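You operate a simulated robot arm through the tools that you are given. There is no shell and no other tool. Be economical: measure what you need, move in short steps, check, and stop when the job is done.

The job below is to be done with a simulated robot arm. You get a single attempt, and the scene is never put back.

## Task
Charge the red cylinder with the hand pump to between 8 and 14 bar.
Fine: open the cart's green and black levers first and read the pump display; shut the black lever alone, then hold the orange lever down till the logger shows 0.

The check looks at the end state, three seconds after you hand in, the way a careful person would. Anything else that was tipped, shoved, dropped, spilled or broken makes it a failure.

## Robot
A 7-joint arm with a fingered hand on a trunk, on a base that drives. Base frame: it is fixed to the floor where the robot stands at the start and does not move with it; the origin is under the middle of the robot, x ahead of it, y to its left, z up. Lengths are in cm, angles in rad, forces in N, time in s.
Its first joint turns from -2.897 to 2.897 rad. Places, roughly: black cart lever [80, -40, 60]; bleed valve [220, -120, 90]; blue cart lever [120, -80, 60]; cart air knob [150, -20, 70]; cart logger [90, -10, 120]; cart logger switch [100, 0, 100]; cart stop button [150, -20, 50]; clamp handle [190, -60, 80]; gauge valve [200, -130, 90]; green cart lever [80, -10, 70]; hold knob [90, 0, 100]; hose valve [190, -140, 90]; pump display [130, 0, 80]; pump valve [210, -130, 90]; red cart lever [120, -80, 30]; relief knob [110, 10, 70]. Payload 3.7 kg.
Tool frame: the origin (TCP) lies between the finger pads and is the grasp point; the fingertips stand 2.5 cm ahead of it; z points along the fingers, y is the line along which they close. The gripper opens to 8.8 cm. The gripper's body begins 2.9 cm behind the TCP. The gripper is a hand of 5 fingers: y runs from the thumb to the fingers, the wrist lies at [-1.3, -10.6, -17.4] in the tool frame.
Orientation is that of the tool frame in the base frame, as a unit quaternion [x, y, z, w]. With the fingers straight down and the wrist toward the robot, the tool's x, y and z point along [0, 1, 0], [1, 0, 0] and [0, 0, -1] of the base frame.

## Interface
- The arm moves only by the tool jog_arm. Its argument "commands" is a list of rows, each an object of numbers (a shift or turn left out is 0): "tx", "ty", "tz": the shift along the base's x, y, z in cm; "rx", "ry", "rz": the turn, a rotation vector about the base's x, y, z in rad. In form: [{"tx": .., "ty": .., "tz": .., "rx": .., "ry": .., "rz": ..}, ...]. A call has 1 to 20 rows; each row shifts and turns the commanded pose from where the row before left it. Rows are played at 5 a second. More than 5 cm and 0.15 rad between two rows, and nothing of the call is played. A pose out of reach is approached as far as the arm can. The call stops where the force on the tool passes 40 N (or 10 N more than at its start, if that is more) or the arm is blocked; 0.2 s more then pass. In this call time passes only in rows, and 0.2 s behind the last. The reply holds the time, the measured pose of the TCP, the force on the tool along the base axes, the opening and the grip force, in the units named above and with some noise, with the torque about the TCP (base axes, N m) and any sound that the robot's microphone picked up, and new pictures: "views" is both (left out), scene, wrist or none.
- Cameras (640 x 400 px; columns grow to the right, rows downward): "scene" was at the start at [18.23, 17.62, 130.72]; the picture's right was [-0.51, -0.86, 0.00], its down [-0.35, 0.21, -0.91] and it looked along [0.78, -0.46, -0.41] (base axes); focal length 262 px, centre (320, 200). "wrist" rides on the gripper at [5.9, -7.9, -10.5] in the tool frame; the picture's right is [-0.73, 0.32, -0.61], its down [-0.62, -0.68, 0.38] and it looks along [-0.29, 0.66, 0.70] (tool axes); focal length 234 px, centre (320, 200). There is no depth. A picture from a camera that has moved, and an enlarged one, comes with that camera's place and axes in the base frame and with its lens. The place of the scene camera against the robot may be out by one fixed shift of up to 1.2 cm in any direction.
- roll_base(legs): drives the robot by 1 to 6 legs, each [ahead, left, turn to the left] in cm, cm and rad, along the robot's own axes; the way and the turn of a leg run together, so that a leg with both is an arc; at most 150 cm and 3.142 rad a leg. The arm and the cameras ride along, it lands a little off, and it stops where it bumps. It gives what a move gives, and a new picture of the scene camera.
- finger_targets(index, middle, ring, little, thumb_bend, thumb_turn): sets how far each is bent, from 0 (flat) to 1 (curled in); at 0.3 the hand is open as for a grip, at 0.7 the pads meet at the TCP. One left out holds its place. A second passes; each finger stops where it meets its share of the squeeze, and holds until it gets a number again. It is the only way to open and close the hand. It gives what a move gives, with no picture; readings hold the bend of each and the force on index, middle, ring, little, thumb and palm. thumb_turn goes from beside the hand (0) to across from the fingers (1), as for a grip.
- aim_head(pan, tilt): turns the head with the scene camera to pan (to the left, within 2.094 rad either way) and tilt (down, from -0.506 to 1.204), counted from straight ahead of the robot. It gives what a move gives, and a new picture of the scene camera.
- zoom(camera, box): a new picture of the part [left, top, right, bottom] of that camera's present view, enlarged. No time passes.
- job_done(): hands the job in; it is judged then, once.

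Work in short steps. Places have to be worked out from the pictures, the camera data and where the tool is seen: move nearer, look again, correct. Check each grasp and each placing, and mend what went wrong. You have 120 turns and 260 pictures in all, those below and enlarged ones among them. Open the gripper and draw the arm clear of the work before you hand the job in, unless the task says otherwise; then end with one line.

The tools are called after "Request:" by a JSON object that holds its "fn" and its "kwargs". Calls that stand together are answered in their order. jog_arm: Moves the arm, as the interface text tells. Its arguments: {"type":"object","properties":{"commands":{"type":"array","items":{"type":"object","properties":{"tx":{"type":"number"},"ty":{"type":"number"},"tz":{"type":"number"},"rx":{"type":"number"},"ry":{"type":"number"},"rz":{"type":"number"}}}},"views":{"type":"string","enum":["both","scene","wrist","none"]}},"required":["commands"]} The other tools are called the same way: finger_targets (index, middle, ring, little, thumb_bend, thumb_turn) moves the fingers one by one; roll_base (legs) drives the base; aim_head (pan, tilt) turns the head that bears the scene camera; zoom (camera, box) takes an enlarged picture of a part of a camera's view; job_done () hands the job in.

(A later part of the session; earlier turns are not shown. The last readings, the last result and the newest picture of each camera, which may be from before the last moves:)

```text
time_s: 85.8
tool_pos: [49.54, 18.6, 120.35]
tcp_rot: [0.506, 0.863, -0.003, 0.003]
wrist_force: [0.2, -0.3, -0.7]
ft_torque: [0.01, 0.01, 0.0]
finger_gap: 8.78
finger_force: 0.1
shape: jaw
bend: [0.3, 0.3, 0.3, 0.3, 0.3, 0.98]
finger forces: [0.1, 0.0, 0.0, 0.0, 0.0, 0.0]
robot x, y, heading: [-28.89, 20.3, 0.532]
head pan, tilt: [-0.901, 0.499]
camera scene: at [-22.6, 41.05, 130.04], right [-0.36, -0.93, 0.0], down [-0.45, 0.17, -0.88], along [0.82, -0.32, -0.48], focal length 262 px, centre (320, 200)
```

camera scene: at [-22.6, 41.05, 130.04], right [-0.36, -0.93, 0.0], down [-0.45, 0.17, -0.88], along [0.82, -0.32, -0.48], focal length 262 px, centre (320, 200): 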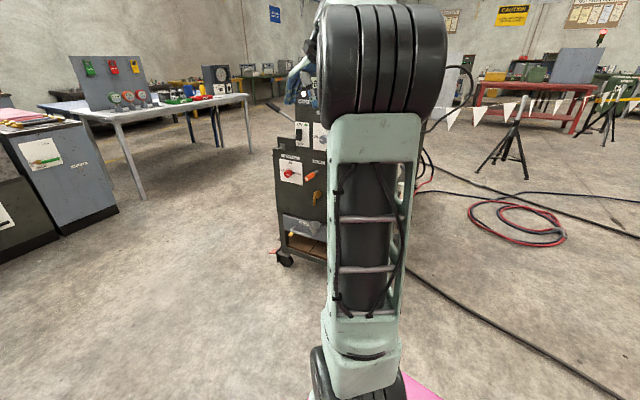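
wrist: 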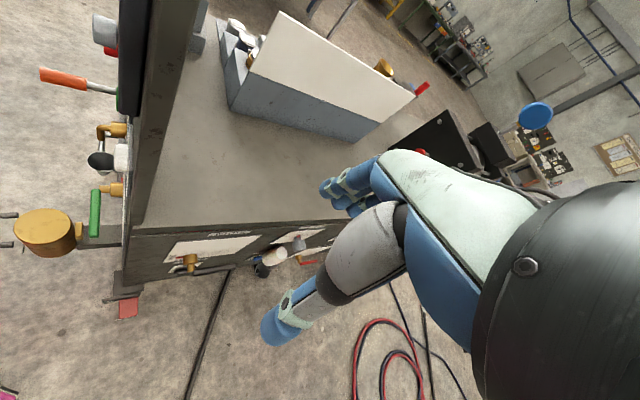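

I drive to face the BOTTLE panel: standing near (8, -85), heading about 0.55.

Request:
{"fn": "roll_base", "kwargs": {"legs": [[-70, -79, 0], [48, -28, 0]]}}

Request:
{"fn": "aim_head", "kwargs": {"pan": 0.0, "tilt": 0.65}}

```text
time_s: 94.0
tool_pos: [84.6, -85.72, 120.31]
tcp_rot: [0.507, 0.862, -0.002, 0.003]
wrist_force: [-0.3, 0.1, 0.1]
ft_torque: [0.02, 0.02, -0.01]
finger_gap: 8.77
finger_force: 0.1
shape: jaw
bend: [0.3, 0.3, 0.3, 0.3, 0.3, 0.98]
finger forces: [0.0, 0.0, 0.0, 0.1, 0.1, 0.1]
robot x, y, heading: [6.51, -84.1, 0.526]
head pan, tilt: [-0.901, 0.499]
camera scene: at [12.44, -62.84, 130.04], right [-0.37, -0.93, 0.0], down [-0.45, 0.18, -0.88], along [0.82, -0.32, -0.48], focal length 262 px, centre (320, 200)
```

scene: 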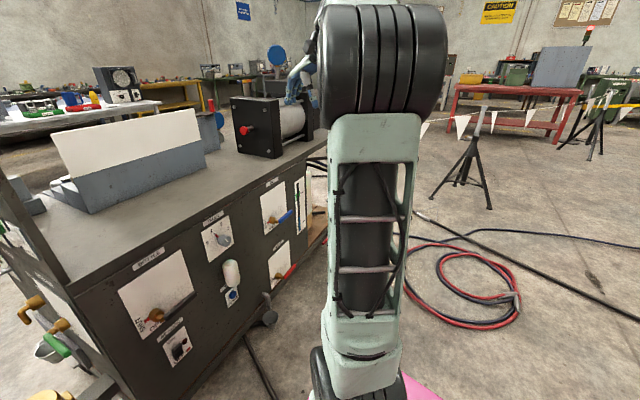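

```text
time_s: 95.2
tool_pos: [84.52, -85.7, 120.33]
tcp_rot: [0.506, 0.863, -0.003, 0.003]
wrist_force: [0.2, -0.3, 0.1]
ft_torque: [-0.02, 0.01, 0.02]
finger_gap: 8.79
finger_force: 0.0
shape: jaw
bend: [0.3, 0.3, 0.3, 0.3, 0.3, 0.98]
finger forces: [0.0, 0.1, 0.1, 0.0, 0.1, 0.0]
robot x, y, heading: [6.49, -83.76, 0.523]
head pan, tilt: [0.0, 0.649]
camera scene: at [11.49, -55.16, 128.7], right [0.5, -0.87, 0.0], down [-0.52, -0.3, -0.8], along [0.69, 0.4, -0.6], focal length 262 px, centre (320, 200)
```

scene: 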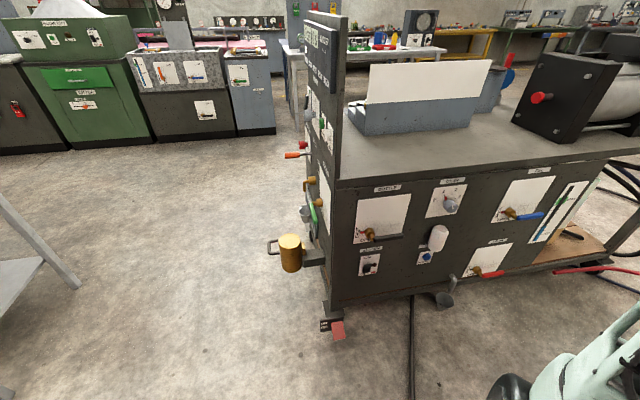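

Excellent view. I zoom on the BOTTLE lever and the front-lever profile.

Request:
{"fn": "zoom", "kwargs": {"camera": "scene", "box": [335, 175, 463, 255]}}

Request:
{"fn": "zoom", "kwargs": {"camera": "scene", "box": [260, 120, 388, 200]}}

Request:
{"fn": "zoom", "kwargs": {"camera": "scene", "box": [260, 160, 388, 240]}}

```text
5.00 times, centred on (399, 215) of scene
camera zoom: at [11.49, -55.16, 128.7], right [0.5, -0.87, 0.0], down [-0.52, -0.3, -0.8], along [0.69, 0.4, -0.6], focal length 1309 px, centre (-75, 125)
```

zoom: 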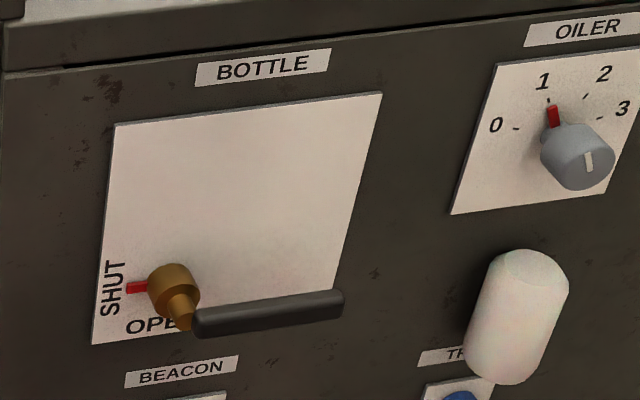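

```text
5.00 times, centred on (324, 160) of scene
camera zoom: at [11.49, -55.16, 128.7], right [0.5, -0.87, 0.0], down [-0.52, -0.3, -0.8], along [0.69, 0.4, -0.6], focal length 1309 px, centre (300, 400)
```

zoom: 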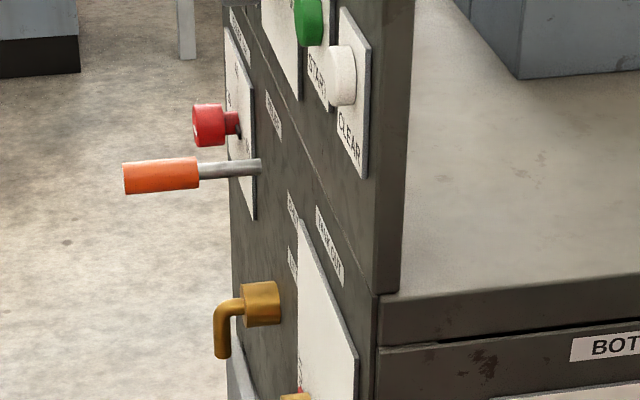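

```text
5.00 times, centred on (324, 200) of scene
camera zoom: at [11.49, -55.16, 128.7], right [0.5, -0.87, 0.0], down [-0.52, -0.3, -0.8], along [0.69, 0.4, -0.6], focal length 1309 px, centre (300, 200)
```

zoom: 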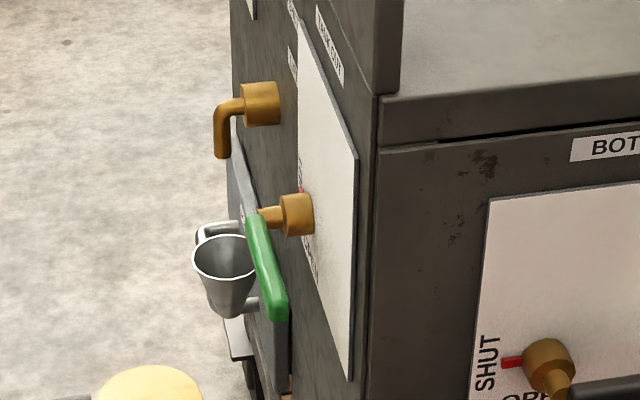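

The red pointer confirms the valves: shut now, with OPEN reached by swinging the handle up. I judge the black handle to run from (76,-39.5) to (82.6,-47.4), z 63.6; I will pinch it near its tip with the fingers down and swing it up. First I swing the hand to a staging point outside it.

Request:
{"fn": "finger_targets", "kwargs": {"index": 0.5, "middle": 0.5, "ring": 0.5, "little": 0.5, "thumb_bend": 0.35, "thumb_turn": 1.0}}

Request:
{"fn": "jog_arm", "kwargs": {"commands": [{"tx": -1.35, "ty": 2.95, "tz": -3, "rz": 0.018}, {"tx": -1.35, "ty": 2.95, "tz": -3, "rz": 0.018}, {"tx": -1.35, "ty": 2.95, "tz": -3, "rz": 0.018}, {"tx": -1.35, "ty": 2.95, "tz": -3, "rz": 0.018}, {"tx": -1.35, "ty": 2.95, "tz": -3, "rz": 0.018}, {"tx": -1.35, "ty": 2.95, "tz": -3, "rz": 0.018}, {"tx": -1.35, "ty": 2.95, "tz": -3, "rz": 0.018}, {"tx": -1.35, "ty": 2.95, "tz": -3, "rz": 0.018}, {"tx": -1.35, "ty": 2.95, "tz": -3, "rz": 0.018}, {"tx": -1.35, "ty": 2.95, "tz": -3, "rz": 0.018}]}}

```text
time_s: 96.2
tool_pos: [84.54, -85.69, 120.42]
tcp_rot: [0.507, 0.862, -0.003, 0.004]
wrist_force: [-0.1, 0.4, 0.2]
ft_torque: [-0.01, 0.01, 0.01]
finger_gap: 5.84
finger_force: 0.0
shape: fingers
bend: [0.5, 0.5, 0.5, 0.5, 0.35, 0.98]
finger forces: [0.1, 0.1, 0.1, 0.0, 0.1, 0.0]
robot x, y, heading: [6.23, -83.71, 0.524]
head pan, tilt: [0.0, 0.649]
```

```text
time_s: 98.4
tool_pos: [71.04, -56.07, 90.17]
tcp_rot: [0.428, 0.904, -0.001, 0.004]
wrist_force: [1.0, -0.1, -0.4]
ft_torque: [0.02, 0.03, 0.04]
finger_gap: 5.85
finger_force: 0.1
shape: fingers
bend: [0.5, 0.5, 0.5, 0.5, 0.35, 0.98]
finger forces: [0.0, 0.1, 0.0, 0.0, 0.0, 0.0]
robot x, y, heading: [6.31, -84.1, 0.53]
head pan, tilt: [0.0, 0.649]
camera scene: at [11.49, -55.16, 128.7], right [0.5, -0.87, 0.0], down [-0.52, -0.3, -0.8], along [0.69, 0.4, -0.6], focal length 262 px, centre (320, 200)
camera wrist: at [61.1, -56.58, 100.65], right [0.71, -0.35, 0.61], down [-0.13, -0.92, -0.38], along [0.7, 0.19, -0.69], focal length 234 px, centre (320, 200)
```

scene: 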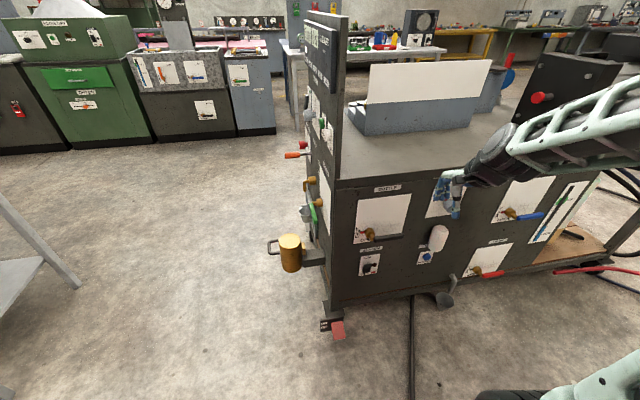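
wrist: 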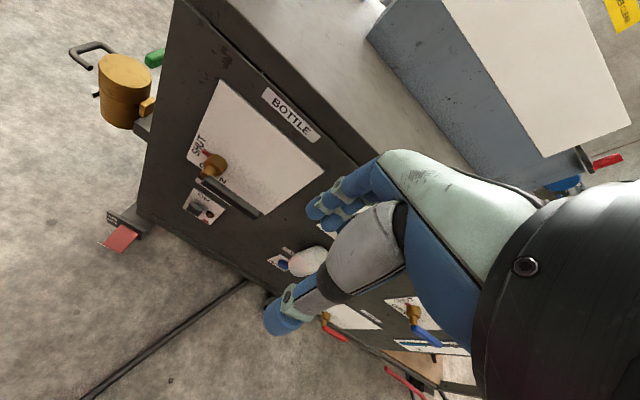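

Both cameras agree on the handle tip near (82.3,-47.2,63.6). I go down to z 70 and move in over the handle.

Request:
{"fn": "jog_arm", "kwargs": {"commands": [{"tz": -4}, {"tz": -4}, {"tz": -4}, {"tz": -4}, {"tz": -4}, {"tx": 2.7, "ty": 2.4}, {"tx": 2.7, "ty": 2.4}, {"tx": 2.7, "ty": 2.4}, {"tx": 2.7, "ty": 2.2}]}}

Request:
{"fn": "zoom", "kwargs": {"camera": "scene", "box": [335, 175, 463, 255]}}

```text
time_s: 100.4
tool_pos: [81.76, -46.93, 70.37]
tcp_rot: [0.429, 0.904, -0.004, 0.003]
wrist_force: [-10.3, -8.4, -0.3]
ft_torque: [0.08, -0.12, -0.13]
finger_gap: 5.84
finger_force: 6.6
shape: fingers
bend: [0.5, 0.58, 0.5, 0.5, 0.35, 0.98]
finger forces: [0.1, 13.5, 0.0, 0.0, 0.1, 0.0]
robot x, y, heading: [6.19, -83.47, 0.529]
head pan, tilt: [0.0, 0.649]
camera scene: at [11.45, -55.18, 128.71], right [0.5, -0.87, 0.0], down [-0.52, -0.3, -0.8], along [0.69, 0.4, -0.6], focal length 262 px, centre (320, 200)
camera wrist: at [71.92, -47.41, 80.7], right [0.71, -0.35, 0.61], down [-0.13, -0.92, -0.38], along [0.69, 0.19, -0.7], focal length 234 px, centre (320, 200)
```

scene: 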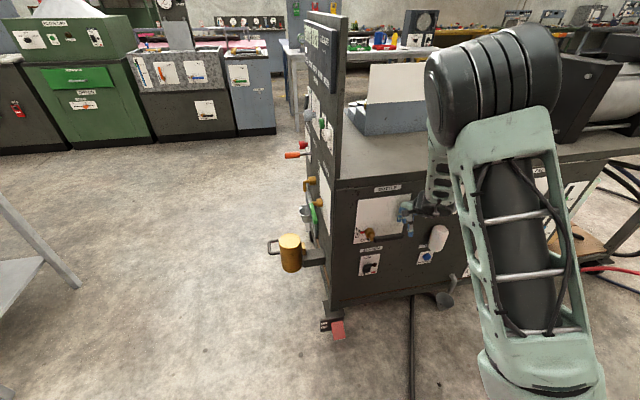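
wrist: 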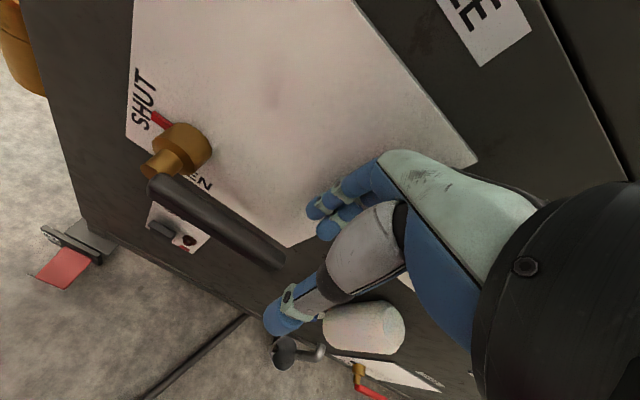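

```text
5.00 times, centred on (399, 215) of scene
camera zoom: at [11.45, -55.18, 128.71], right [0.5, -0.87, 0.0], down [-0.52, -0.3, -0.8], along [0.69, 0.4, -0.6], focal length 1309 px, centre (-75, 125)
```

zoom: 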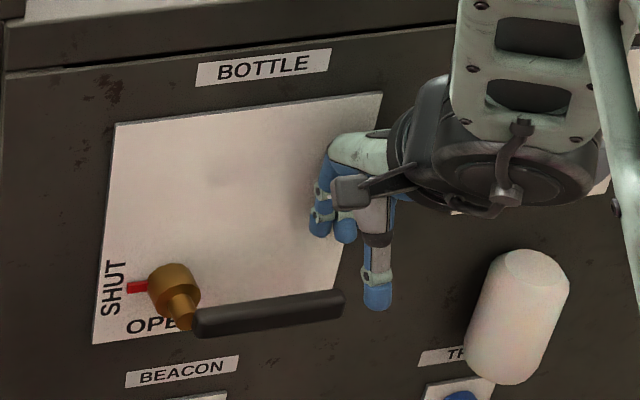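

The middle finger already touches the panel: the gap behind the handle is too small for a pinch. I back off and instead make a pointing hand (index straight, rest curled) to push the lever like a peg.

Request:
{"fn": "jog_arm", "kwargs": {"commands": [{"tx": -3, "ty": -2.6}, {"tx": -3, "ty": -2.6}, {"tx": -3, "ty": -2.6}, {"tx": -3, "ty": -2.6}, {"tx": -1.5, "ty": -1.3, "tz": 2}], "views": "none"}}

Request:
{"fn": "finger_targets", "kwargs": {"index": 0.0, "middle": 1.0, "ring": 1.0, "little": 1.0, "thumb_bend": 0.6, "thumb_turn": 0.6}}

Request:
{"fn": "jog_arm", "kwargs": {"commands": [{"rx": 0.084, "ry": -0.099}, {"rx": 0.084, "ry": -0.099}, {"rx": 0.084, "ry": -0.099}, {"rx": 0.084, "ry": -0.099}, {"rx": 0.084, "ry": -0.099}, {"rx": 0.084, "ry": -0.099}, {"rx": 0.084, "ry": -0.099}, {"rx": 0.084, "ry": -0.099}]}}

Request:
{"fn": "zoom", "kwargs": {"camera": "scene", "box": [335, 165, 495, 265]}}

```text
time_s: 101.6
tool_pos: [70.24, -57.79, 72.69]
tcp_rot: [0.427, 0.904, -0.003, 0.003]
wrist_force: [-0.3, 0.0, -0.3]
ft_torque: [0.0, -0.03, -0.01]
finger_gap: 5.82
finger_force: 0.0
shape: fingers
bend: [0.5, 0.5, 0.5, 0.5, 0.35, 0.98]
finger forces: [0.0, 0.1, 0.0, 0.1, 0.0, 0.0]
out of reach, approached as far as the arm can: row 4, 5
robot x, y, heading: [6.45, -83.54, 0.525]
head pan, tilt: [0.0, 0.649]
```

```text
time_s: 102.6
tool_pos: [70.29, -57.78, 72.73]
tcp_rot: [0.427, 0.904, -0.003, 0.002]
wrist_force: [0.9, 0.0, 0.1]
ft_torque: [0.0, 0.03, -0.01]
finger_gap: 9.11
finger_force: 0.0
shape: fingers
bend: [0.0, 1.0, 1.0, 1.0, 0.6, 0.61]
finger forces: [0.0, 0.0, 0.1, 0.0, 0.1, 0.0]
robot x, y, heading: [6.41, -84.21, 0.526]
head pan, tilt: [0.0, 0.649]
```

```text
time_s: 104.4
tool_pos: [79.17, -54.91, 74.03]
tcp_rot: [0.372, 0.784, 0.451, 0.208]
wrist_force: [-0.8, 0.3, -0.6]
ft_torque: [-0.02, -0.01, -0.02]
finger_gap: 9.09
finger_force: 0.0
shape: fingers
bend: [0.0, 1.0, 1.0, 1.0, 0.6, 0.61]
finger forces: [0.0, 0.1, 0.1, 0.0, 0.0, 0.0]
out of reach, approached as far as the arm can: row 1, 2, 3, 4, 5, 6
robot x, y, heading: [6.41, -83.7, 0.528]
head pan, tilt: [0.0, 0.649]
camera scene: at [11.45, -55.13, 128.7], right [0.5, -0.86, 0.0], down [-0.52, -0.3, -0.8], along [0.69, 0.4, -0.6], focal length 262 px, centre (320, 200)
camera wrist: at [65.36, -58.75, 72.5], right [0.19, -0.79, 0.58], down [0.38, -0.48, -0.79], along [0.91, 0.37, 0.21], focal length 234 px, centre (320, 200)
```

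scene: 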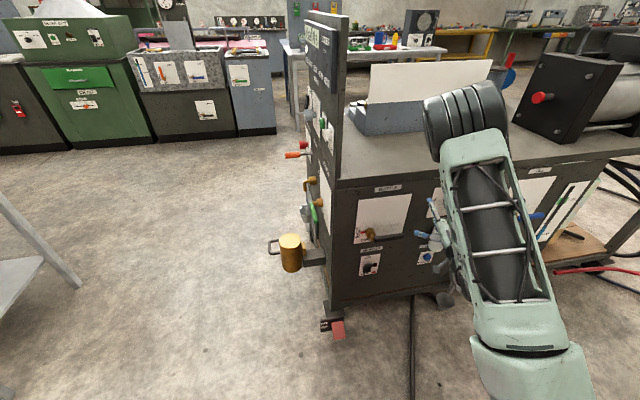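
wrist: 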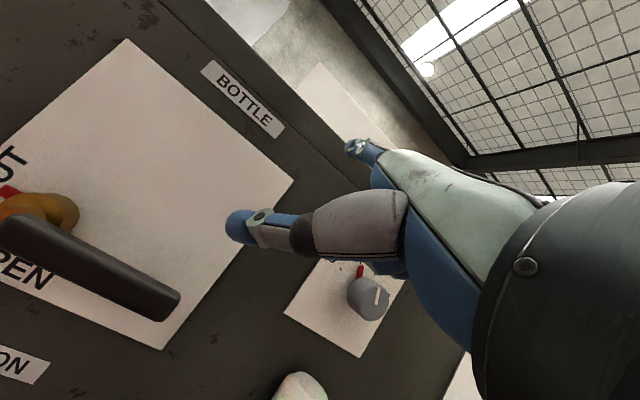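

```text
4.00 times, centred on (415, 215) of scene
camera zoom: at [11.45, -55.13, 128.7], right [0.5, -0.86, 0.0], down [-0.52, -0.3, -0.8], along [0.69, 0.4, -0.6], focal length 1047 px, centre (-60, 140)
```

zoom: 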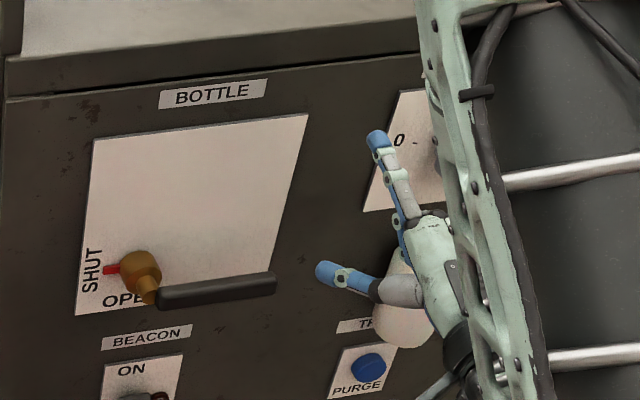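

The index points straight at the panel; I place its tip at about (81.8,-51.8,81.7). The arm is cramped, so I tuck the thumb and back the robot up 10 cm.

Request:
{"fn": "finger_targets", "kwargs": {"thumb_bend": 1.0, "thumb_turn": 1.0}}

Request:
{"fn": "roll_base", "kwargs": {"legs": [[-10, 0, 0]]}}

Request:
{"fn": "zoom", "kwargs": {"camera": "scene", "box": [335, 165, 495, 265]}}

Request:
{"fn": "zoom", "kwargs": {"camera": "wrist", "box": [0, 0, 640, 400]}}

```text
time_s: 105.4
tool_pos: [79.37, -55.07, 73.9]
tcp_rot: [0.373, 0.784, 0.45, 0.209]
wrist_force: [0.5, -0.5, -0.2]
ft_torque: [0.01, 0.0, -0.06]
finger_gap: 3.59
finger_force: 0.0
shape: fingers
bend: [0.0, 1.0, 1.0, 1.0, 1.0, 1.0]
finger forces: [0.0, 0.0, 0.0, 0.1, 0.1, 0.0]
robot x, y, heading: [6.15, -83.95, 0.528]
head pan, tilt: [0.0, 0.649]
```

```text
time_s: 106.5
tool_pos: [70.41, -60.04, 73.91]
tcp_rot: [0.373, 0.785, 0.45, 0.207]
wrist_force: [-0.4, -0.3, 0.5]
ft_torque: [-0.01, 0.02, -0.02]
finger_gap: 3.66
finger_force: 0.0
shape: fingers
bend: [0.0, 1.0, 1.0, 1.0, 1.0, 1.0]
finger forces: [0.0, 0.0, 0.0, 0.1, 0.0, 0.0]
robot x, y, heading: [-2.41, -88.95, 0.529]
head pan, tilt: [0.0, 0.649]
camera scene: at [2.77, -60.2, 128.7], right [0.5, -0.87, 0.0], down [-0.52, -0.3, -0.8], along [0.69, 0.4, -0.6], focal length 262 px, centre (320, 200)
```

scene: 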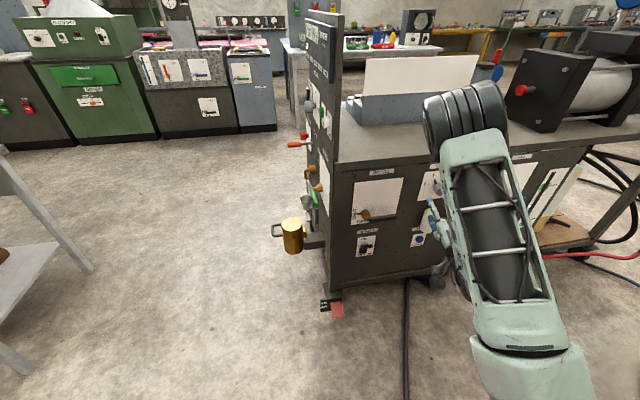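

```text
4.00 times, centred on (415, 215) of scene
camera zoom: at [2.77, -60.2, 128.7], right [0.5, -0.87, 0.0], down [-0.52, -0.3, -0.8], along [0.69, 0.4, -0.6], focal length 1047 px, centre (-60, 140)
```

zoom: 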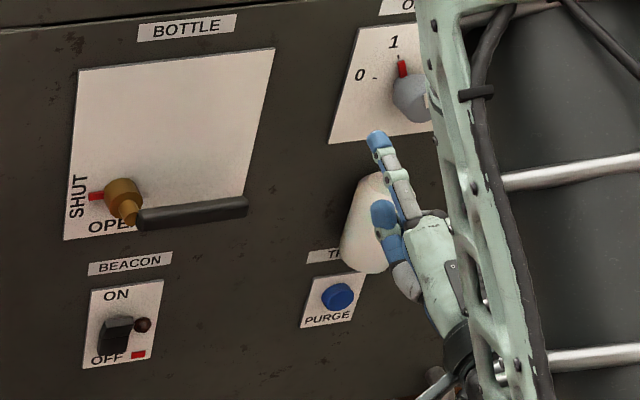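

```text
1.00 times, centred on (320, 200) of wrist
camera zoom: at [56.68, -63.91, 72.51], right [0.19, -0.79, 0.58], down [0.38, -0.49, -0.79], along [0.91, 0.37, 0.21], focal length 234 px, centre (320, 200)
```

zoom: 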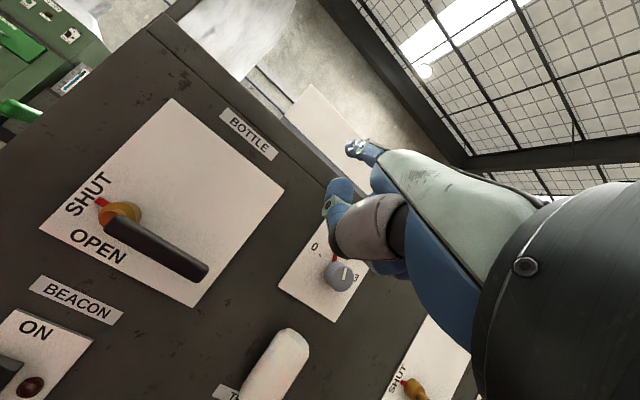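

The hand is tucked neatly. I lower the index to z≈60 outside, then slide over under the handle, staying about 6 cm outside of it, and check.

Request:
{"fn": "jog_arm", "kwargs": {"commands": [{"tz": -4.3}, {"tz": -4.3}, {"tz": -4.3}, {"tz": -4.3}, {"tz": -4.4}, {"tx": 1.8, "ty": 3.8}, {"tx": 1.8, "ty": 3.8}]}}

Request:
{"fn": "zoom", "kwargs": {"camera": "scene", "box": [335, 165, 495, 265]}}

```text
time_s: 108.1
tool_pos: [80.67, -53.72, 54.91]
tcp_rot: [0.368, 0.788, 0.452, 0.199]
wrist_force: [-0.4, 0.7, -0.2]
ft_torque: [0.02, -0.02, -0.02]
finger_gap: 3.63
finger_force: 0.0
shape: fingers
bend: [0.0, 1.0, 1.0, 1.0, 1.0, 1.0]
finger forces: [0.1, 0.0, 0.0, 0.0, 0.1, 0.0]
out of reach, approached as far as the arm can: row 2, 3, 4, 5, 6, 7
robot x, y, heading: [-2.52, -88.63, 0.519]
head pan, tilt: [0.0, 0.649]
camera scene: at [2.77, -60.21, 128.7], right [0.5, -0.87, 0.0], down [-0.52, -0.3, -0.8], along [0.69, 0.4, -0.6], focal length 262 px, centre (320, 200)
camera wrist: at [66.93, -57.79, 53.68], right [0.21, -0.79, 0.57], down [0.38, -0.48, -0.79], along [0.9, 0.38, 0.2], focal length 234 px, centre (320, 200)
```

scene: 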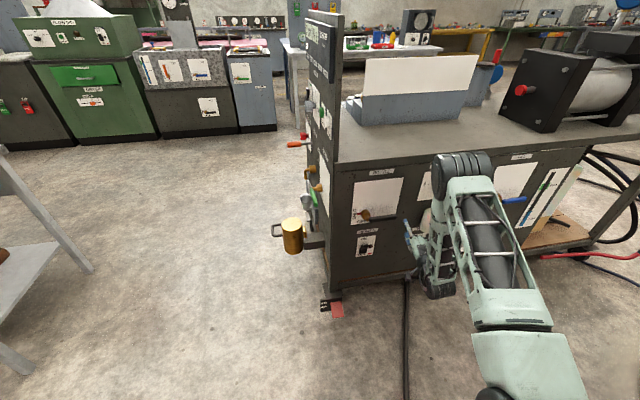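
wrist: 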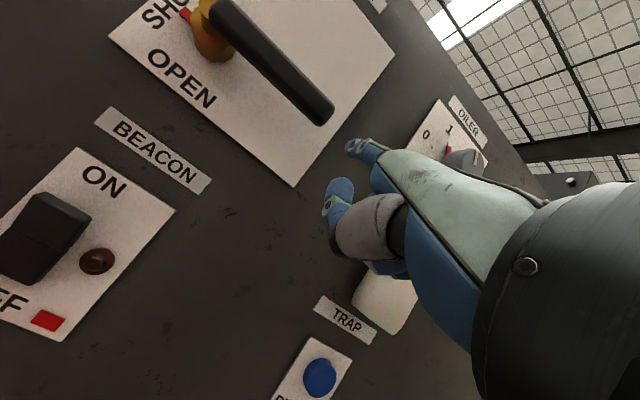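

```text
4.00 times, centred on (415, 215) of scene
camera zoom: at [2.77, -60.21, 128.7], right [0.5, -0.87, 0.0], down [-0.52, -0.3, -0.8], along [0.69, 0.4, -0.6], focal length 1047 px, centre (-60, 140)
```

zoom: 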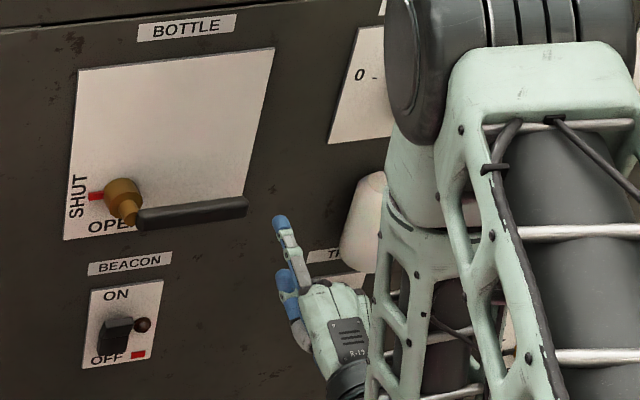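

Still cramped at this low height; I back up another 14 cm and re-measure.

Request:
{"fn": "roll_base", "kwargs": {"legs": [[-14, 0, 0]]}}

Request:
{"fn": "jog_arm", "kwargs": {"commands": [{"tx": 1, "ty": 2}, {"tx": 1, "ty": 2}]}}

```text
time_s: 109.5
tool_pos: [68.4, -60.9, 54.89]
tcp_rot: [0.368, 0.787, 0.453, 0.2]
wrist_force: [-0.3, -0.5, 0.3]
ft_torque: [0.04, 0.0, -0.01]
finger_gap: 3.62
finger_force: 0.0
shape: fingers
bend: [0.0, 1.0, 1.0, 1.0, 1.0, 1.0]
finger forces: [0.0, 0.0, 0.1, 0.1, 0.1, 0.0]
robot x, y, heading: [-14.43, -95.95, 0.523]
head pan, tilt: [0.0, 0.649]
camera scene: at [-9.43, -67.26, 128.7], right [0.5, -0.87, 0.0], down [-0.52, -0.3, -0.8], along [0.69, 0.4, -0.6], focal length 262 px, centre (320, 200)
```

scene: 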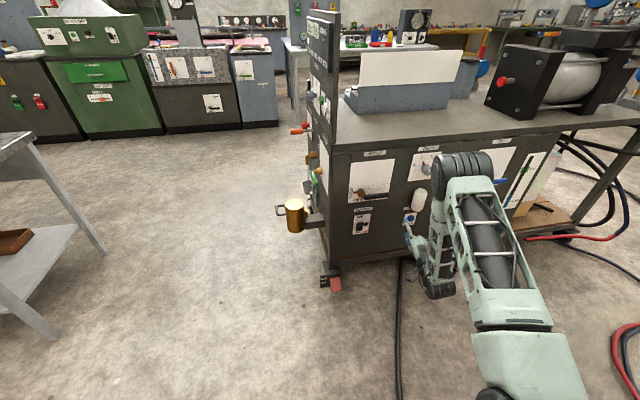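

```text
time_s: 110.1
tool_pos: [71.29, -57.78, 55.23]
tcp_rot: [0.366, 0.788, 0.454, 0.196]
wrist_force: [0.4, 0.9, 0.1]
ft_torque: [0.0, 0.0, 0.03]
finger_gap: 3.64
finger_force: 0.1
shape: fingers
bend: [0.0, 1.0, 1.0, 1.0, 1.0, 1.0]
finger forces: [0.0, 0.0, 0.0, 0.1, 0.0, 0.0]
out of reach, approached as far as the arm can: row 1, 2
robot x, y, heading: [-15.12, -95.89, 0.522]
head pan, tilt: [0.0, 0.649]
camera scene: at [-9.43, -67.26, 128.7], right [0.5, -0.87, 0.0], down [-0.52, -0.3, -0.8], along [0.69, 0.4, -0.6], focal length 262 px, centre (320, 200)
camera wrist: at [57.57, -62.07, 53.92], right [0.22, -0.79, 0.57], down [0.38, -0.47, -0.8], along [0.9, 0.39, 0.2], focal length 234 px, centre (320, 200)
```

scene: 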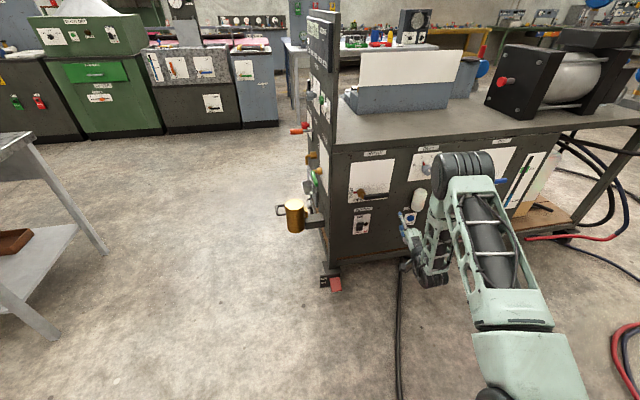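
wrist: 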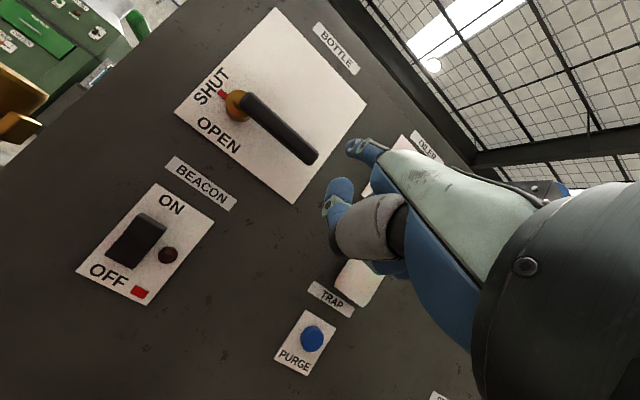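

The commanded pose lags in the carried frame; moving forward should bring it back within reach. I jog on toward the staging point TCP (74,-52.4,52.3).

Request:
{"fn": "jog_arm", "kwargs": {"commands": [{"tx": 3.3, "ty": 1}, {"tx": 3.3, "ty": 1}, {"tx": 3.3, "ty": 1}]}}

Request:
{"fn": "zoom", "kwargs": {"camera": "scene", "box": [335, 145, 463, 225]}}

```text
time_s: 110.9
tool_pos: [81.24, -54.9, 55.16]
tcp_rot: [0.369, 0.787, 0.452, 0.2]
wrist_force: [-1.1, -0.1, -0.5]
ft_torque: [0.02, 0.06, -0.02]
finger_gap: 3.62
finger_force: 0.1
shape: fingers
bend: [0.0, 1.0, 1.0, 1.0, 1.0, 1.0]
finger forces: [0.0, 0.0, 0.1, 0.0, 0.1, 0.0]
robot x, y, heading: [-14.44, -95.96, 0.524]
head pan, tilt: [0.0, 0.649]
camera scene: at [-9.43, -67.26, 128.7], right [0.5, -0.87, 0.0], down [-0.52, -0.3, -0.8], along [0.69, 0.4, -0.6], focal length 262 px, centre (320, 200)
camera wrist: at [67.4, -58.89, 53.86], right [0.21, -0.79, 0.57], down [0.38, -0.48, -0.79], along [0.9, 0.38, 0.2], focal length 234 px, centre (320, 200)
```

scene: 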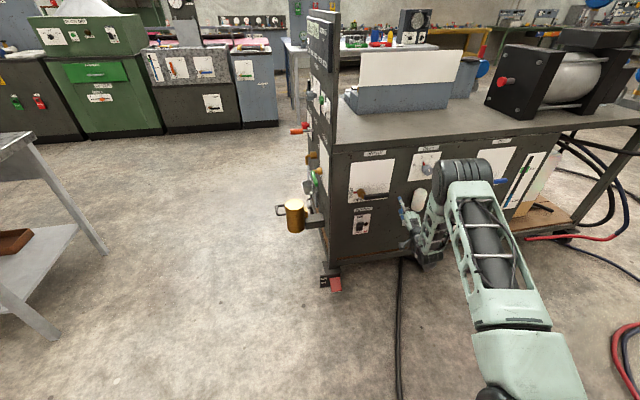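
wrist: 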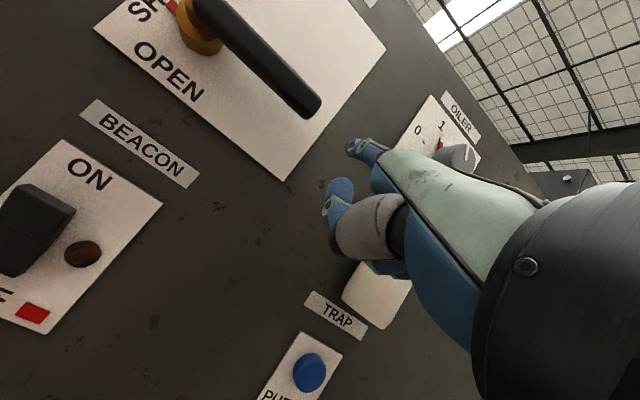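

```text
5.00 times, centred on (399, 185) of scene
camera zoom: at [-9.43, -67.26, 128.7], right [0.5, -0.87, 0.0], down [-0.52, -0.3, -0.8], along [0.69, 0.4, -0.6], focal length 1309 px, centre (-75, 275)
```

zoom: 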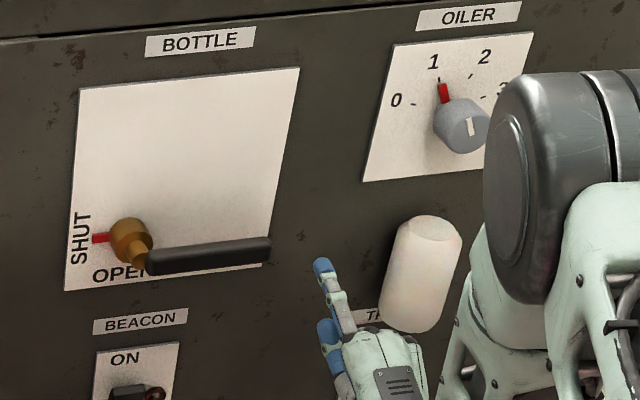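

Tip is at about (83.9,-52,62.9), 2.6 cm beyond the handle end. I lower 3, shift left 6.5 along the panel, then go in 4.5 beneath the handle.

Request:
{"fn": "jog_arm", "kwargs": {"commands": [{"tz": -3}, {"tx": -2.1, "ty": 2.5}, {"tx": -2.1, "ty": 2.5}, {"tx": 1.7, "ty": 1.45}, {"tx": 1.7, "ty": 1.45}]}}

Request:
{"fn": "zoom", "kwargs": {"camera": "scene", "box": [335, 145, 463, 225]}}

```text
time_s: 112.1
tool_pos: [82.59, -49.55, 52.57]
tcp_rot: [0.365, 0.789, 0.453, 0.195]
wrist_force: [-0.4, -0.2, 0.1]
ft_torque: [-0.02, 0.01, -0.02]
finger_gap: 3.6
finger_force: 0.1
shape: fingers
bend: [0.0, 1.0, 1.0, 1.0, 1.0, 1.0]
finger forces: [0.0, 0.1, 0.0, 0.0, 0.1, 0.0]
out of reach, approached as far as the arm can: row 3, 4
robot x, y, heading: [-14.6, -96.16, 0.524]
head pan, tilt: [0.0, 0.649]
camera scene: at [-9.43, -67.26, 128.7], right [0.5, -0.87, 0.0], down [-0.52, -0.3, -0.8], along [0.69, 0.4, -0.6], focal length 262 px, centre (320, 200)
camera wrist: at [68.8, -53.7, 51.29], right [0.22, -0.79, 0.57], down [0.38, -0.47, -0.8], along [0.9, 0.39, 0.2], focal length 234 px, centre (320, 200)
```

scene: 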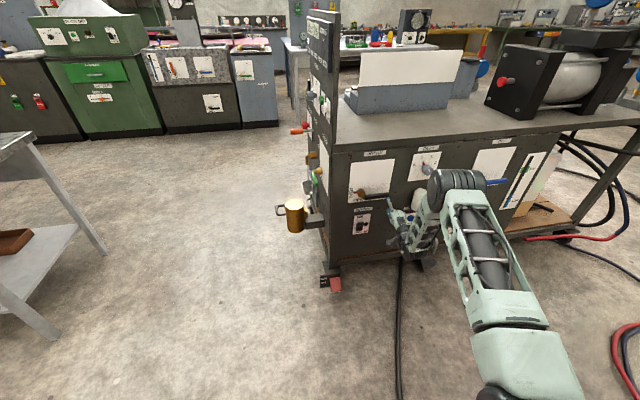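
wrist: 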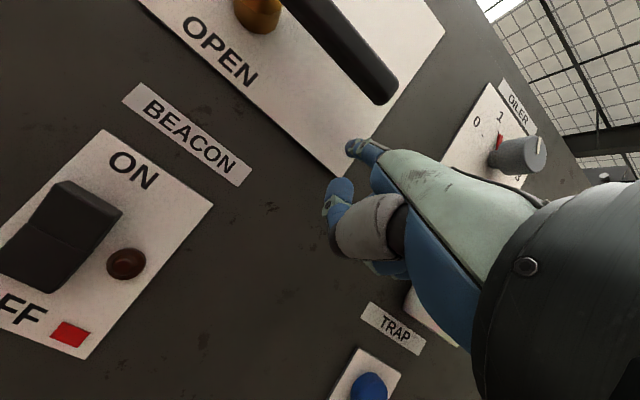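

```text
5.00 times, centred on (399, 185) of scene
camera zoom: at [-9.43, -67.26, 128.7], right [0.5, -0.87, 0.0], down [-0.52, -0.3, -0.8], along [0.69, 0.4, -0.6], focal length 1309 px, centre (-75, 275)
```

zoom: 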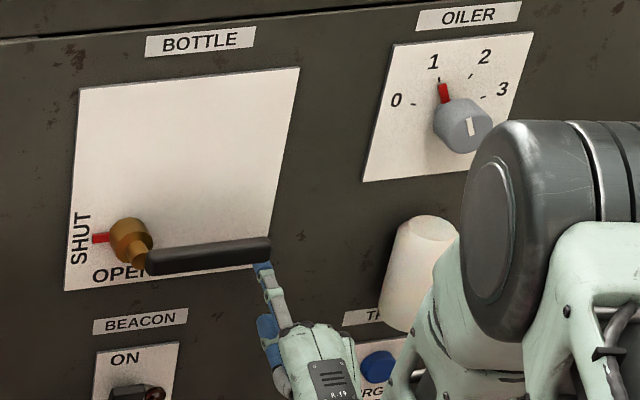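

The index is under the handle's very end; the arm is at its limit going left. I pull out, shift the base left 12 cm, and come back in with slack.

Request:
{"fn": "jog_arm", "kwargs": {"commands": [{"tx": -2, "ty": -1.7, "tz": -0.5}, {"tx": -2, "ty": -1.7}, {"tx": 2, "ty": -2.4}, {"tx": 2, "ty": -2.4}], "views": "none"}}

Request:
{"fn": "roll_base", "kwargs": {"legs": [[-5, 12, 0]]}}

```text
time_s: 113.1
tool_pos: [82.57, -57.74, 52.12]
tcp_rot: [0.368, 0.787, 0.453, 0.199]
wrist_force: [0.0, -0.1, -0.2]
ft_torque: [0.03, 0.02, -0.03]
finger_gap: 3.61
finger_force: 0.0
shape: fingers
bend: [0.0, 1.0, 1.0, 1.0, 1.0, 1.0]
finger forces: [0.0, 0.0, 0.0, 0.0, 0.0, 0.0]
out of reach, approached as far as the arm can: row 1
robot x, y, heading: [-14.66, -96.12, 0.522]
head pan, tilt: [0.0, 0.649]
```

```text
time_s: 114.4
tool_pos: [72.2, -49.7, 52.2]
tcp_rot: [0.367, 0.787, 0.454, 0.199]
wrist_force: [0.2, -0.1, -1.1]
ft_torque: [0.01, 0.01, -0.01]
finger_gap: 3.6
finger_force: 0.0
shape: fingers
bend: [0.0, 1.0, 1.0, 1.0, 1.0, 1.0]
finger forces: [0.0, 0.0, 0.0, 0.0, 0.1, 0.1]
robot x, y, heading: [-25.12, -88.14, 0.524]
head pan, tilt: [0.0, 0.649]
camera scene: at [-19.87, -59.31, 128.7], right [0.5, -0.86, 0.0], down [-0.52, -0.3, -0.8], along [0.69, 0.4, -0.6], focal length 262 px, centre (320, 200)
```

scene: 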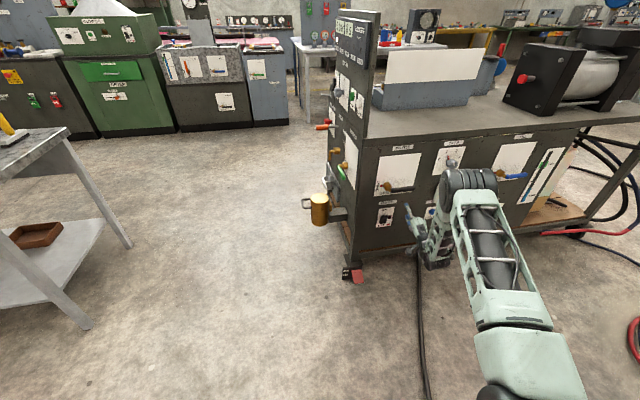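

Tip now ~(74.8,-46.6,59.9), 5.7 cm outside the handle plane. I move right 3.7 along the panel and in by 8 to sit under the handle at r≈9.

Request:
{"fn": "jog_arm", "kwargs": {"commands": [{"tx": 2.4, "ty": -2.8}, {"tx": 2.1, "ty": 1.75}, {"tx": 2.1, "ty": 1.75}, {"tx": 2.0, "ty": 1.7}]}}

Request:
{"fn": "zoom", "kwargs": {"camera": "scene", "box": [356, 145, 484, 225]}}

```text
time_s: 115.4
tool_pos: [80.93, -47.39, 52.24]
tcp_rot: [0.369, 0.787, 0.451, 0.2]
wrist_force: [-0.4, -0.3, -0.7]
ft_torque: [-0.01, -0.01, -0.03]
finger_gap: 3.62
finger_force: 0.1
shape: fingers
bend: [0.0, 1.0, 1.0, 1.0, 1.0, 1.0]
finger forces: [0.0, 0.0, 0.0, 0.0, 0.0, 0.1]
robot x, y, heading: [-24.78, -87.87, 0.519]
head pan, tilt: [0.0, 0.649]
camera scene: at [-19.86, -59.31, 128.7], right [0.5, -0.86, 0.0], down [-0.52, -0.3, -0.8], along [0.69, 0.4, -0.6], focal length 262 px, centre (320, 200)
camera wrist: at [67.03, -51.4, 50.81], right [0.21, -0.79, 0.57], down [0.38, -0.47, -0.79], along [0.9, 0.38, 0.2], focal length 234 px, centre (320, 200)
```

scene: 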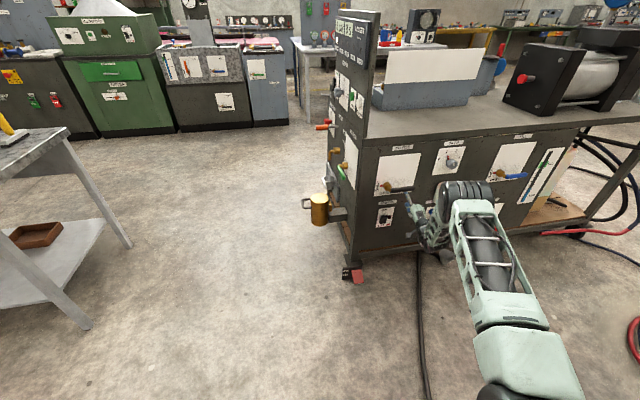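
wrist: 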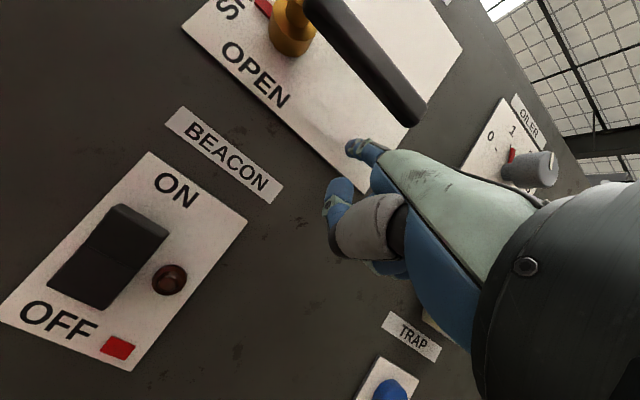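

```text
5.00 times, centred on (420, 185) of scene
camera zoom: at [-19.86, -59.31, 128.7], right [0.5, -0.86, 0.0], down [-0.52, -0.3, -0.8], along [0.69, 0.4, -0.6], focal length 1309 px, centre (-180, 275)
```

zoom: 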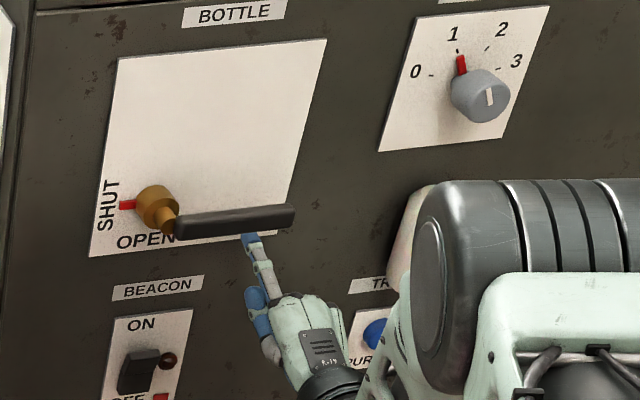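

The fingertip is squarely under the handle. I now lift along the arc, first about 30°, and check.

Request:
{"fn": "jog_arm", "kwargs": {"commands": [{"tz": 1.7}, {"tx": 0.14, "ty": -0.16, "tz": 2.4}, {"tx": -0.27, "ty": 0.32, "tz": 2.37}], "views": "none"}}

Request:
{"fn": "zoom", "kwargs": {"camera": "scene", "box": [356, 145, 484, 225]}}

```text
time_s: 116.2
tool_pos: [80.78, -47.26, 58.72]
tcp_rot: [0.368, 0.787, 0.452, 0.2]
wrist_force: [0.8, -0.6, 0.2]
ft_torque: [-0.03, 0.06, -0.03]
finger_gap: 3.58
finger_force: 0.9
shape: fingers
bend: [0.01, 1.0, 1.0, 1.0, 1.0, 1.0]
finger forces: [1.1, 0.1, 0.0, 0.1, 0.0, 0.0]
robot x, y, heading: [-24.7, -88.01, 0.53]
head pan, tilt: [0.0, 0.649]
```

```text
5.00 times, centred on (420, 185) of scene
camera zoom: at [-19.86, -59.31, 128.7], right [0.5, -0.86, 0.0], down [-0.52, -0.3, -0.8], along [0.69, 0.4, -0.6], focal length 1309 px, centre (-180, 275)
```

zoom: 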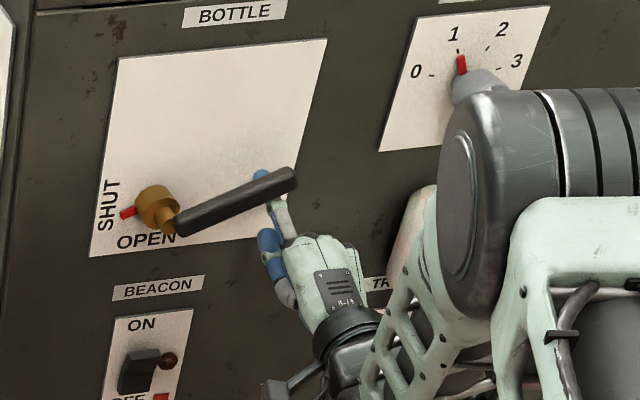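

The lever rotates easily with the finger. I continue along the arc to vertical.

Request:
{"fn": "jog_arm", "kwargs": {"commands": [{"tx": -0.65, "ty": 0.77, "tz": 2.18}, {"tx": -1.0, "ty": 1.18, "tz": 1.84}, {"tx": -1.27, "ty": 1.51, "tz": 1.39}, {"tx": -1.46, "ty": 1.73, "tz": 0.82}, {"tx": -0.52, "ty": 0.61, "tz": 0.14}], "views": "none"}}

Request:
{"fn": "zoom", "kwargs": {"camera": "scene", "box": [356, 145, 484, 225]}}

```text
time_s: 117.4
tool_pos: [75.73, -41.47, 65.02]
tcp_rot: [0.369, 0.787, 0.453, 0.201]
wrist_force: [3.1, -5.4, -0.9]
ft_torque: [0.25, 0.2, -0.02]
finger_gap: 3.61
finger_force: 3.2
shape: fingers
bend: [0.0, 1.0, 1.0, 1.0, 1.0, 1.0]
finger forces: [3.5, 0.0, 0.0, 0.0, 3.5, 0.1]
robot x, y, heading: [-25.18, -87.73, 0.522]
head pan, tilt: [0.0, 0.649]
```

```text
5.00 times, centred on (420, 185) of scene
camera zoom: at [-19.85, -59.33, 128.7], right [0.5, -0.86, 0.0], down [-0.52, -0.3, -0.8], along [0.69, 0.4, -0.6], focal length 1309 px, centre (-180, 275)
```

zoom: 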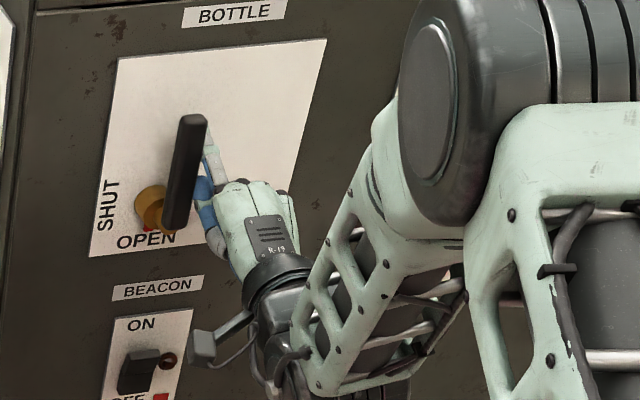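

The handle looks vertical with some force on it. I push 1 cm more to be sure it is at its stop, then withdraw.

Request:
{"fn": "jog_arm", "kwargs": {"commands": [{"tx": -0.5, "ty": 0.6}, {"tx": -0.3, "ty": 0.4}], "views": "none"}}

Request:
{"fn": "jog_arm", "kwargs": {"commands": [{"tx": 1.2, "ty": -1.4}, {"tx": -2.5, "ty": -2.1}, {"tx": -2.5, "ty": -2.1}, {"tx": -2.5, "ty": -2.1}, {"tx": -2.5, "ty": -2.1}], "views": "none"}}

Request:
{"fn": "zoom", "kwargs": {"camera": "scene", "box": [356, 145, 484, 225]}}

```text
time_s: 118.0
tool_pos: [75.56, -41.54, 65.11]
tcp_rot: [0.373, 0.785, 0.451, 0.203]
wrist_force: [11.8, -10.3, -0.7]
ft_torque: [0.42, 0.52, -0.08]
finger_gap: 3.58
finger_force: 7.6
shape: fingers
bend: [0.01, 1.0, 1.0, 1.0, 0.99, 1.0]
finger forces: [6.9, 0.1, 0.0, 0.1, 7.8, 0.1]
robot x, y, heading: [-24.89, -87.57, 0.522]
head pan, tilt: [0.0, 0.649]
stopped in row 2: the force on the tool passed its limit (the readings are from after the stop); the commanded pose is now the measured one
```

```text
time_s: 119.2
tool_pos: [66.42, -50.98, 64.99]
tcp_rot: [0.372, 0.785, 0.451, 0.203]
wrist_force: [0.9, -0.1, 0.0]
ft_torque: [-0.03, -0.01, 0.0]
finger_gap: 3.62
finger_force: 0.0
shape: fingers
bend: [0.0, 1.0, 1.0, 1.0, 1.0, 1.0]
finger forces: [0.1, 0.0, 0.0, 0.1, 0.0, 0.0]
robot x, y, heading: [-25.05, -87.61, 0.524]
head pan, tilt: [0.0, 0.649]
```

```text
5.00 times, centred on (420, 185) of scene
camera zoom: at [-19.81, -59.35, 128.7], right [0.5, -0.87, 0.0], down [-0.52, -0.3, -0.8], along [0.69, 0.4, -0.6], focal length 1309 px, centre (-180, 275)
```

zoom: 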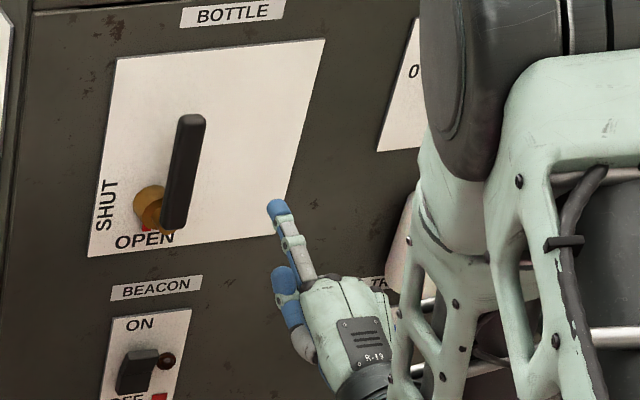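

BOTTLE is open and at its stop. Next the green TANK OUT lever: I judge its handle to run from (78,-11.6) to (71,-18.5), z 65.8. I drive around to the front with the same hand posture.

Request:
{"fn": "roll_base", "kwargs": {"legs": [[-35, 0, 0], [33, 57, 0], [0, 0, -0.85], [-25, 72, 0], [19, 6, 0]]}}

Request:
{"fn": "aim_head", "kwargs": {"pan": 0.0, "tilt": 0.6}}

```text
time_s: 131.9
tool_pos: [51.36, -8.96, 65.11]
tcp_rot: [0.663, 0.562, 0.327, 0.371]
wrist_force: [0.0, 0.2, -1.0]
ft_torque: [0.0, -0.01, -0.01]
finger_gap: 3.6
finger_force: 0.0
shape: fingers
bend: [0.0, 1.0, 1.0, 1.0, 1.0, 1.0]
finger forces: [0.1, 0.0, 0.0, 0.0, 0.0, 0.0]
robot x, y, heading: [-36.94, 35.71, -0.324]
head pan, tilt: [0.0, 0.649]
camera scene: at [-11.57, 50.68, 128.7], right [-0.32, -0.95, 0.0], down [-0.57, 0.19, -0.8], along [0.75, -0.26, -0.6], focal length 262 px, centre (320, 200)
```

scene: 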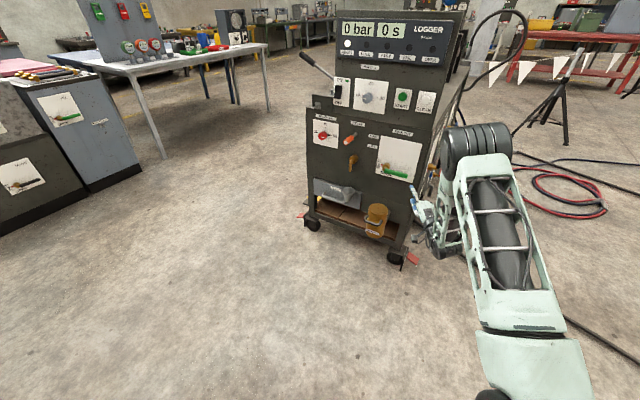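

```text
time_s: 132.5
tool_pos: [51.23, -8.9, 65.12]
tcp_rot: [0.662, 0.562, 0.328, 0.371]
wrist_force: [0.0, 0.4, -0.6]
ft_torque: [-0.02, -0.04, 0.04]
finger_gap: 3.61
finger_force: 0.1
shape: fingers
bend: [0.0, 1.0, 1.0, 1.0, 1.0, 1.0]
finger forces: [0.0, 0.0, 0.1, 0.0, 0.1, 0.0]
robot x, y, heading: [-36.78, 35.45, -0.326]
head pan, tilt: [0.0, 0.6]
camera scene: at [-11.42, 50.63, 129.13], right [-0.32, -0.95, 0.0], down [-0.54, 0.18, -0.82], along [0.78, -0.27, -0.57], focal length 262 px, centre (320, 200)
```

scene: 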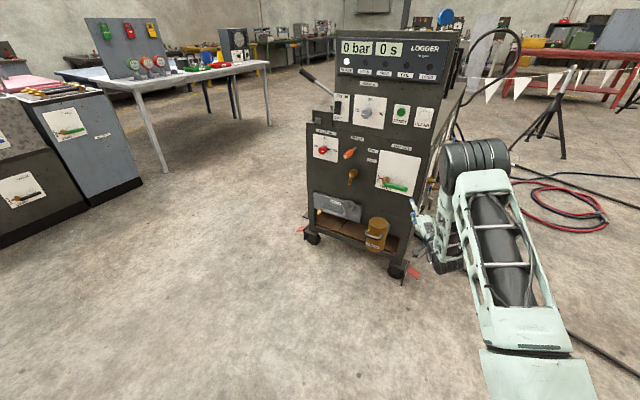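

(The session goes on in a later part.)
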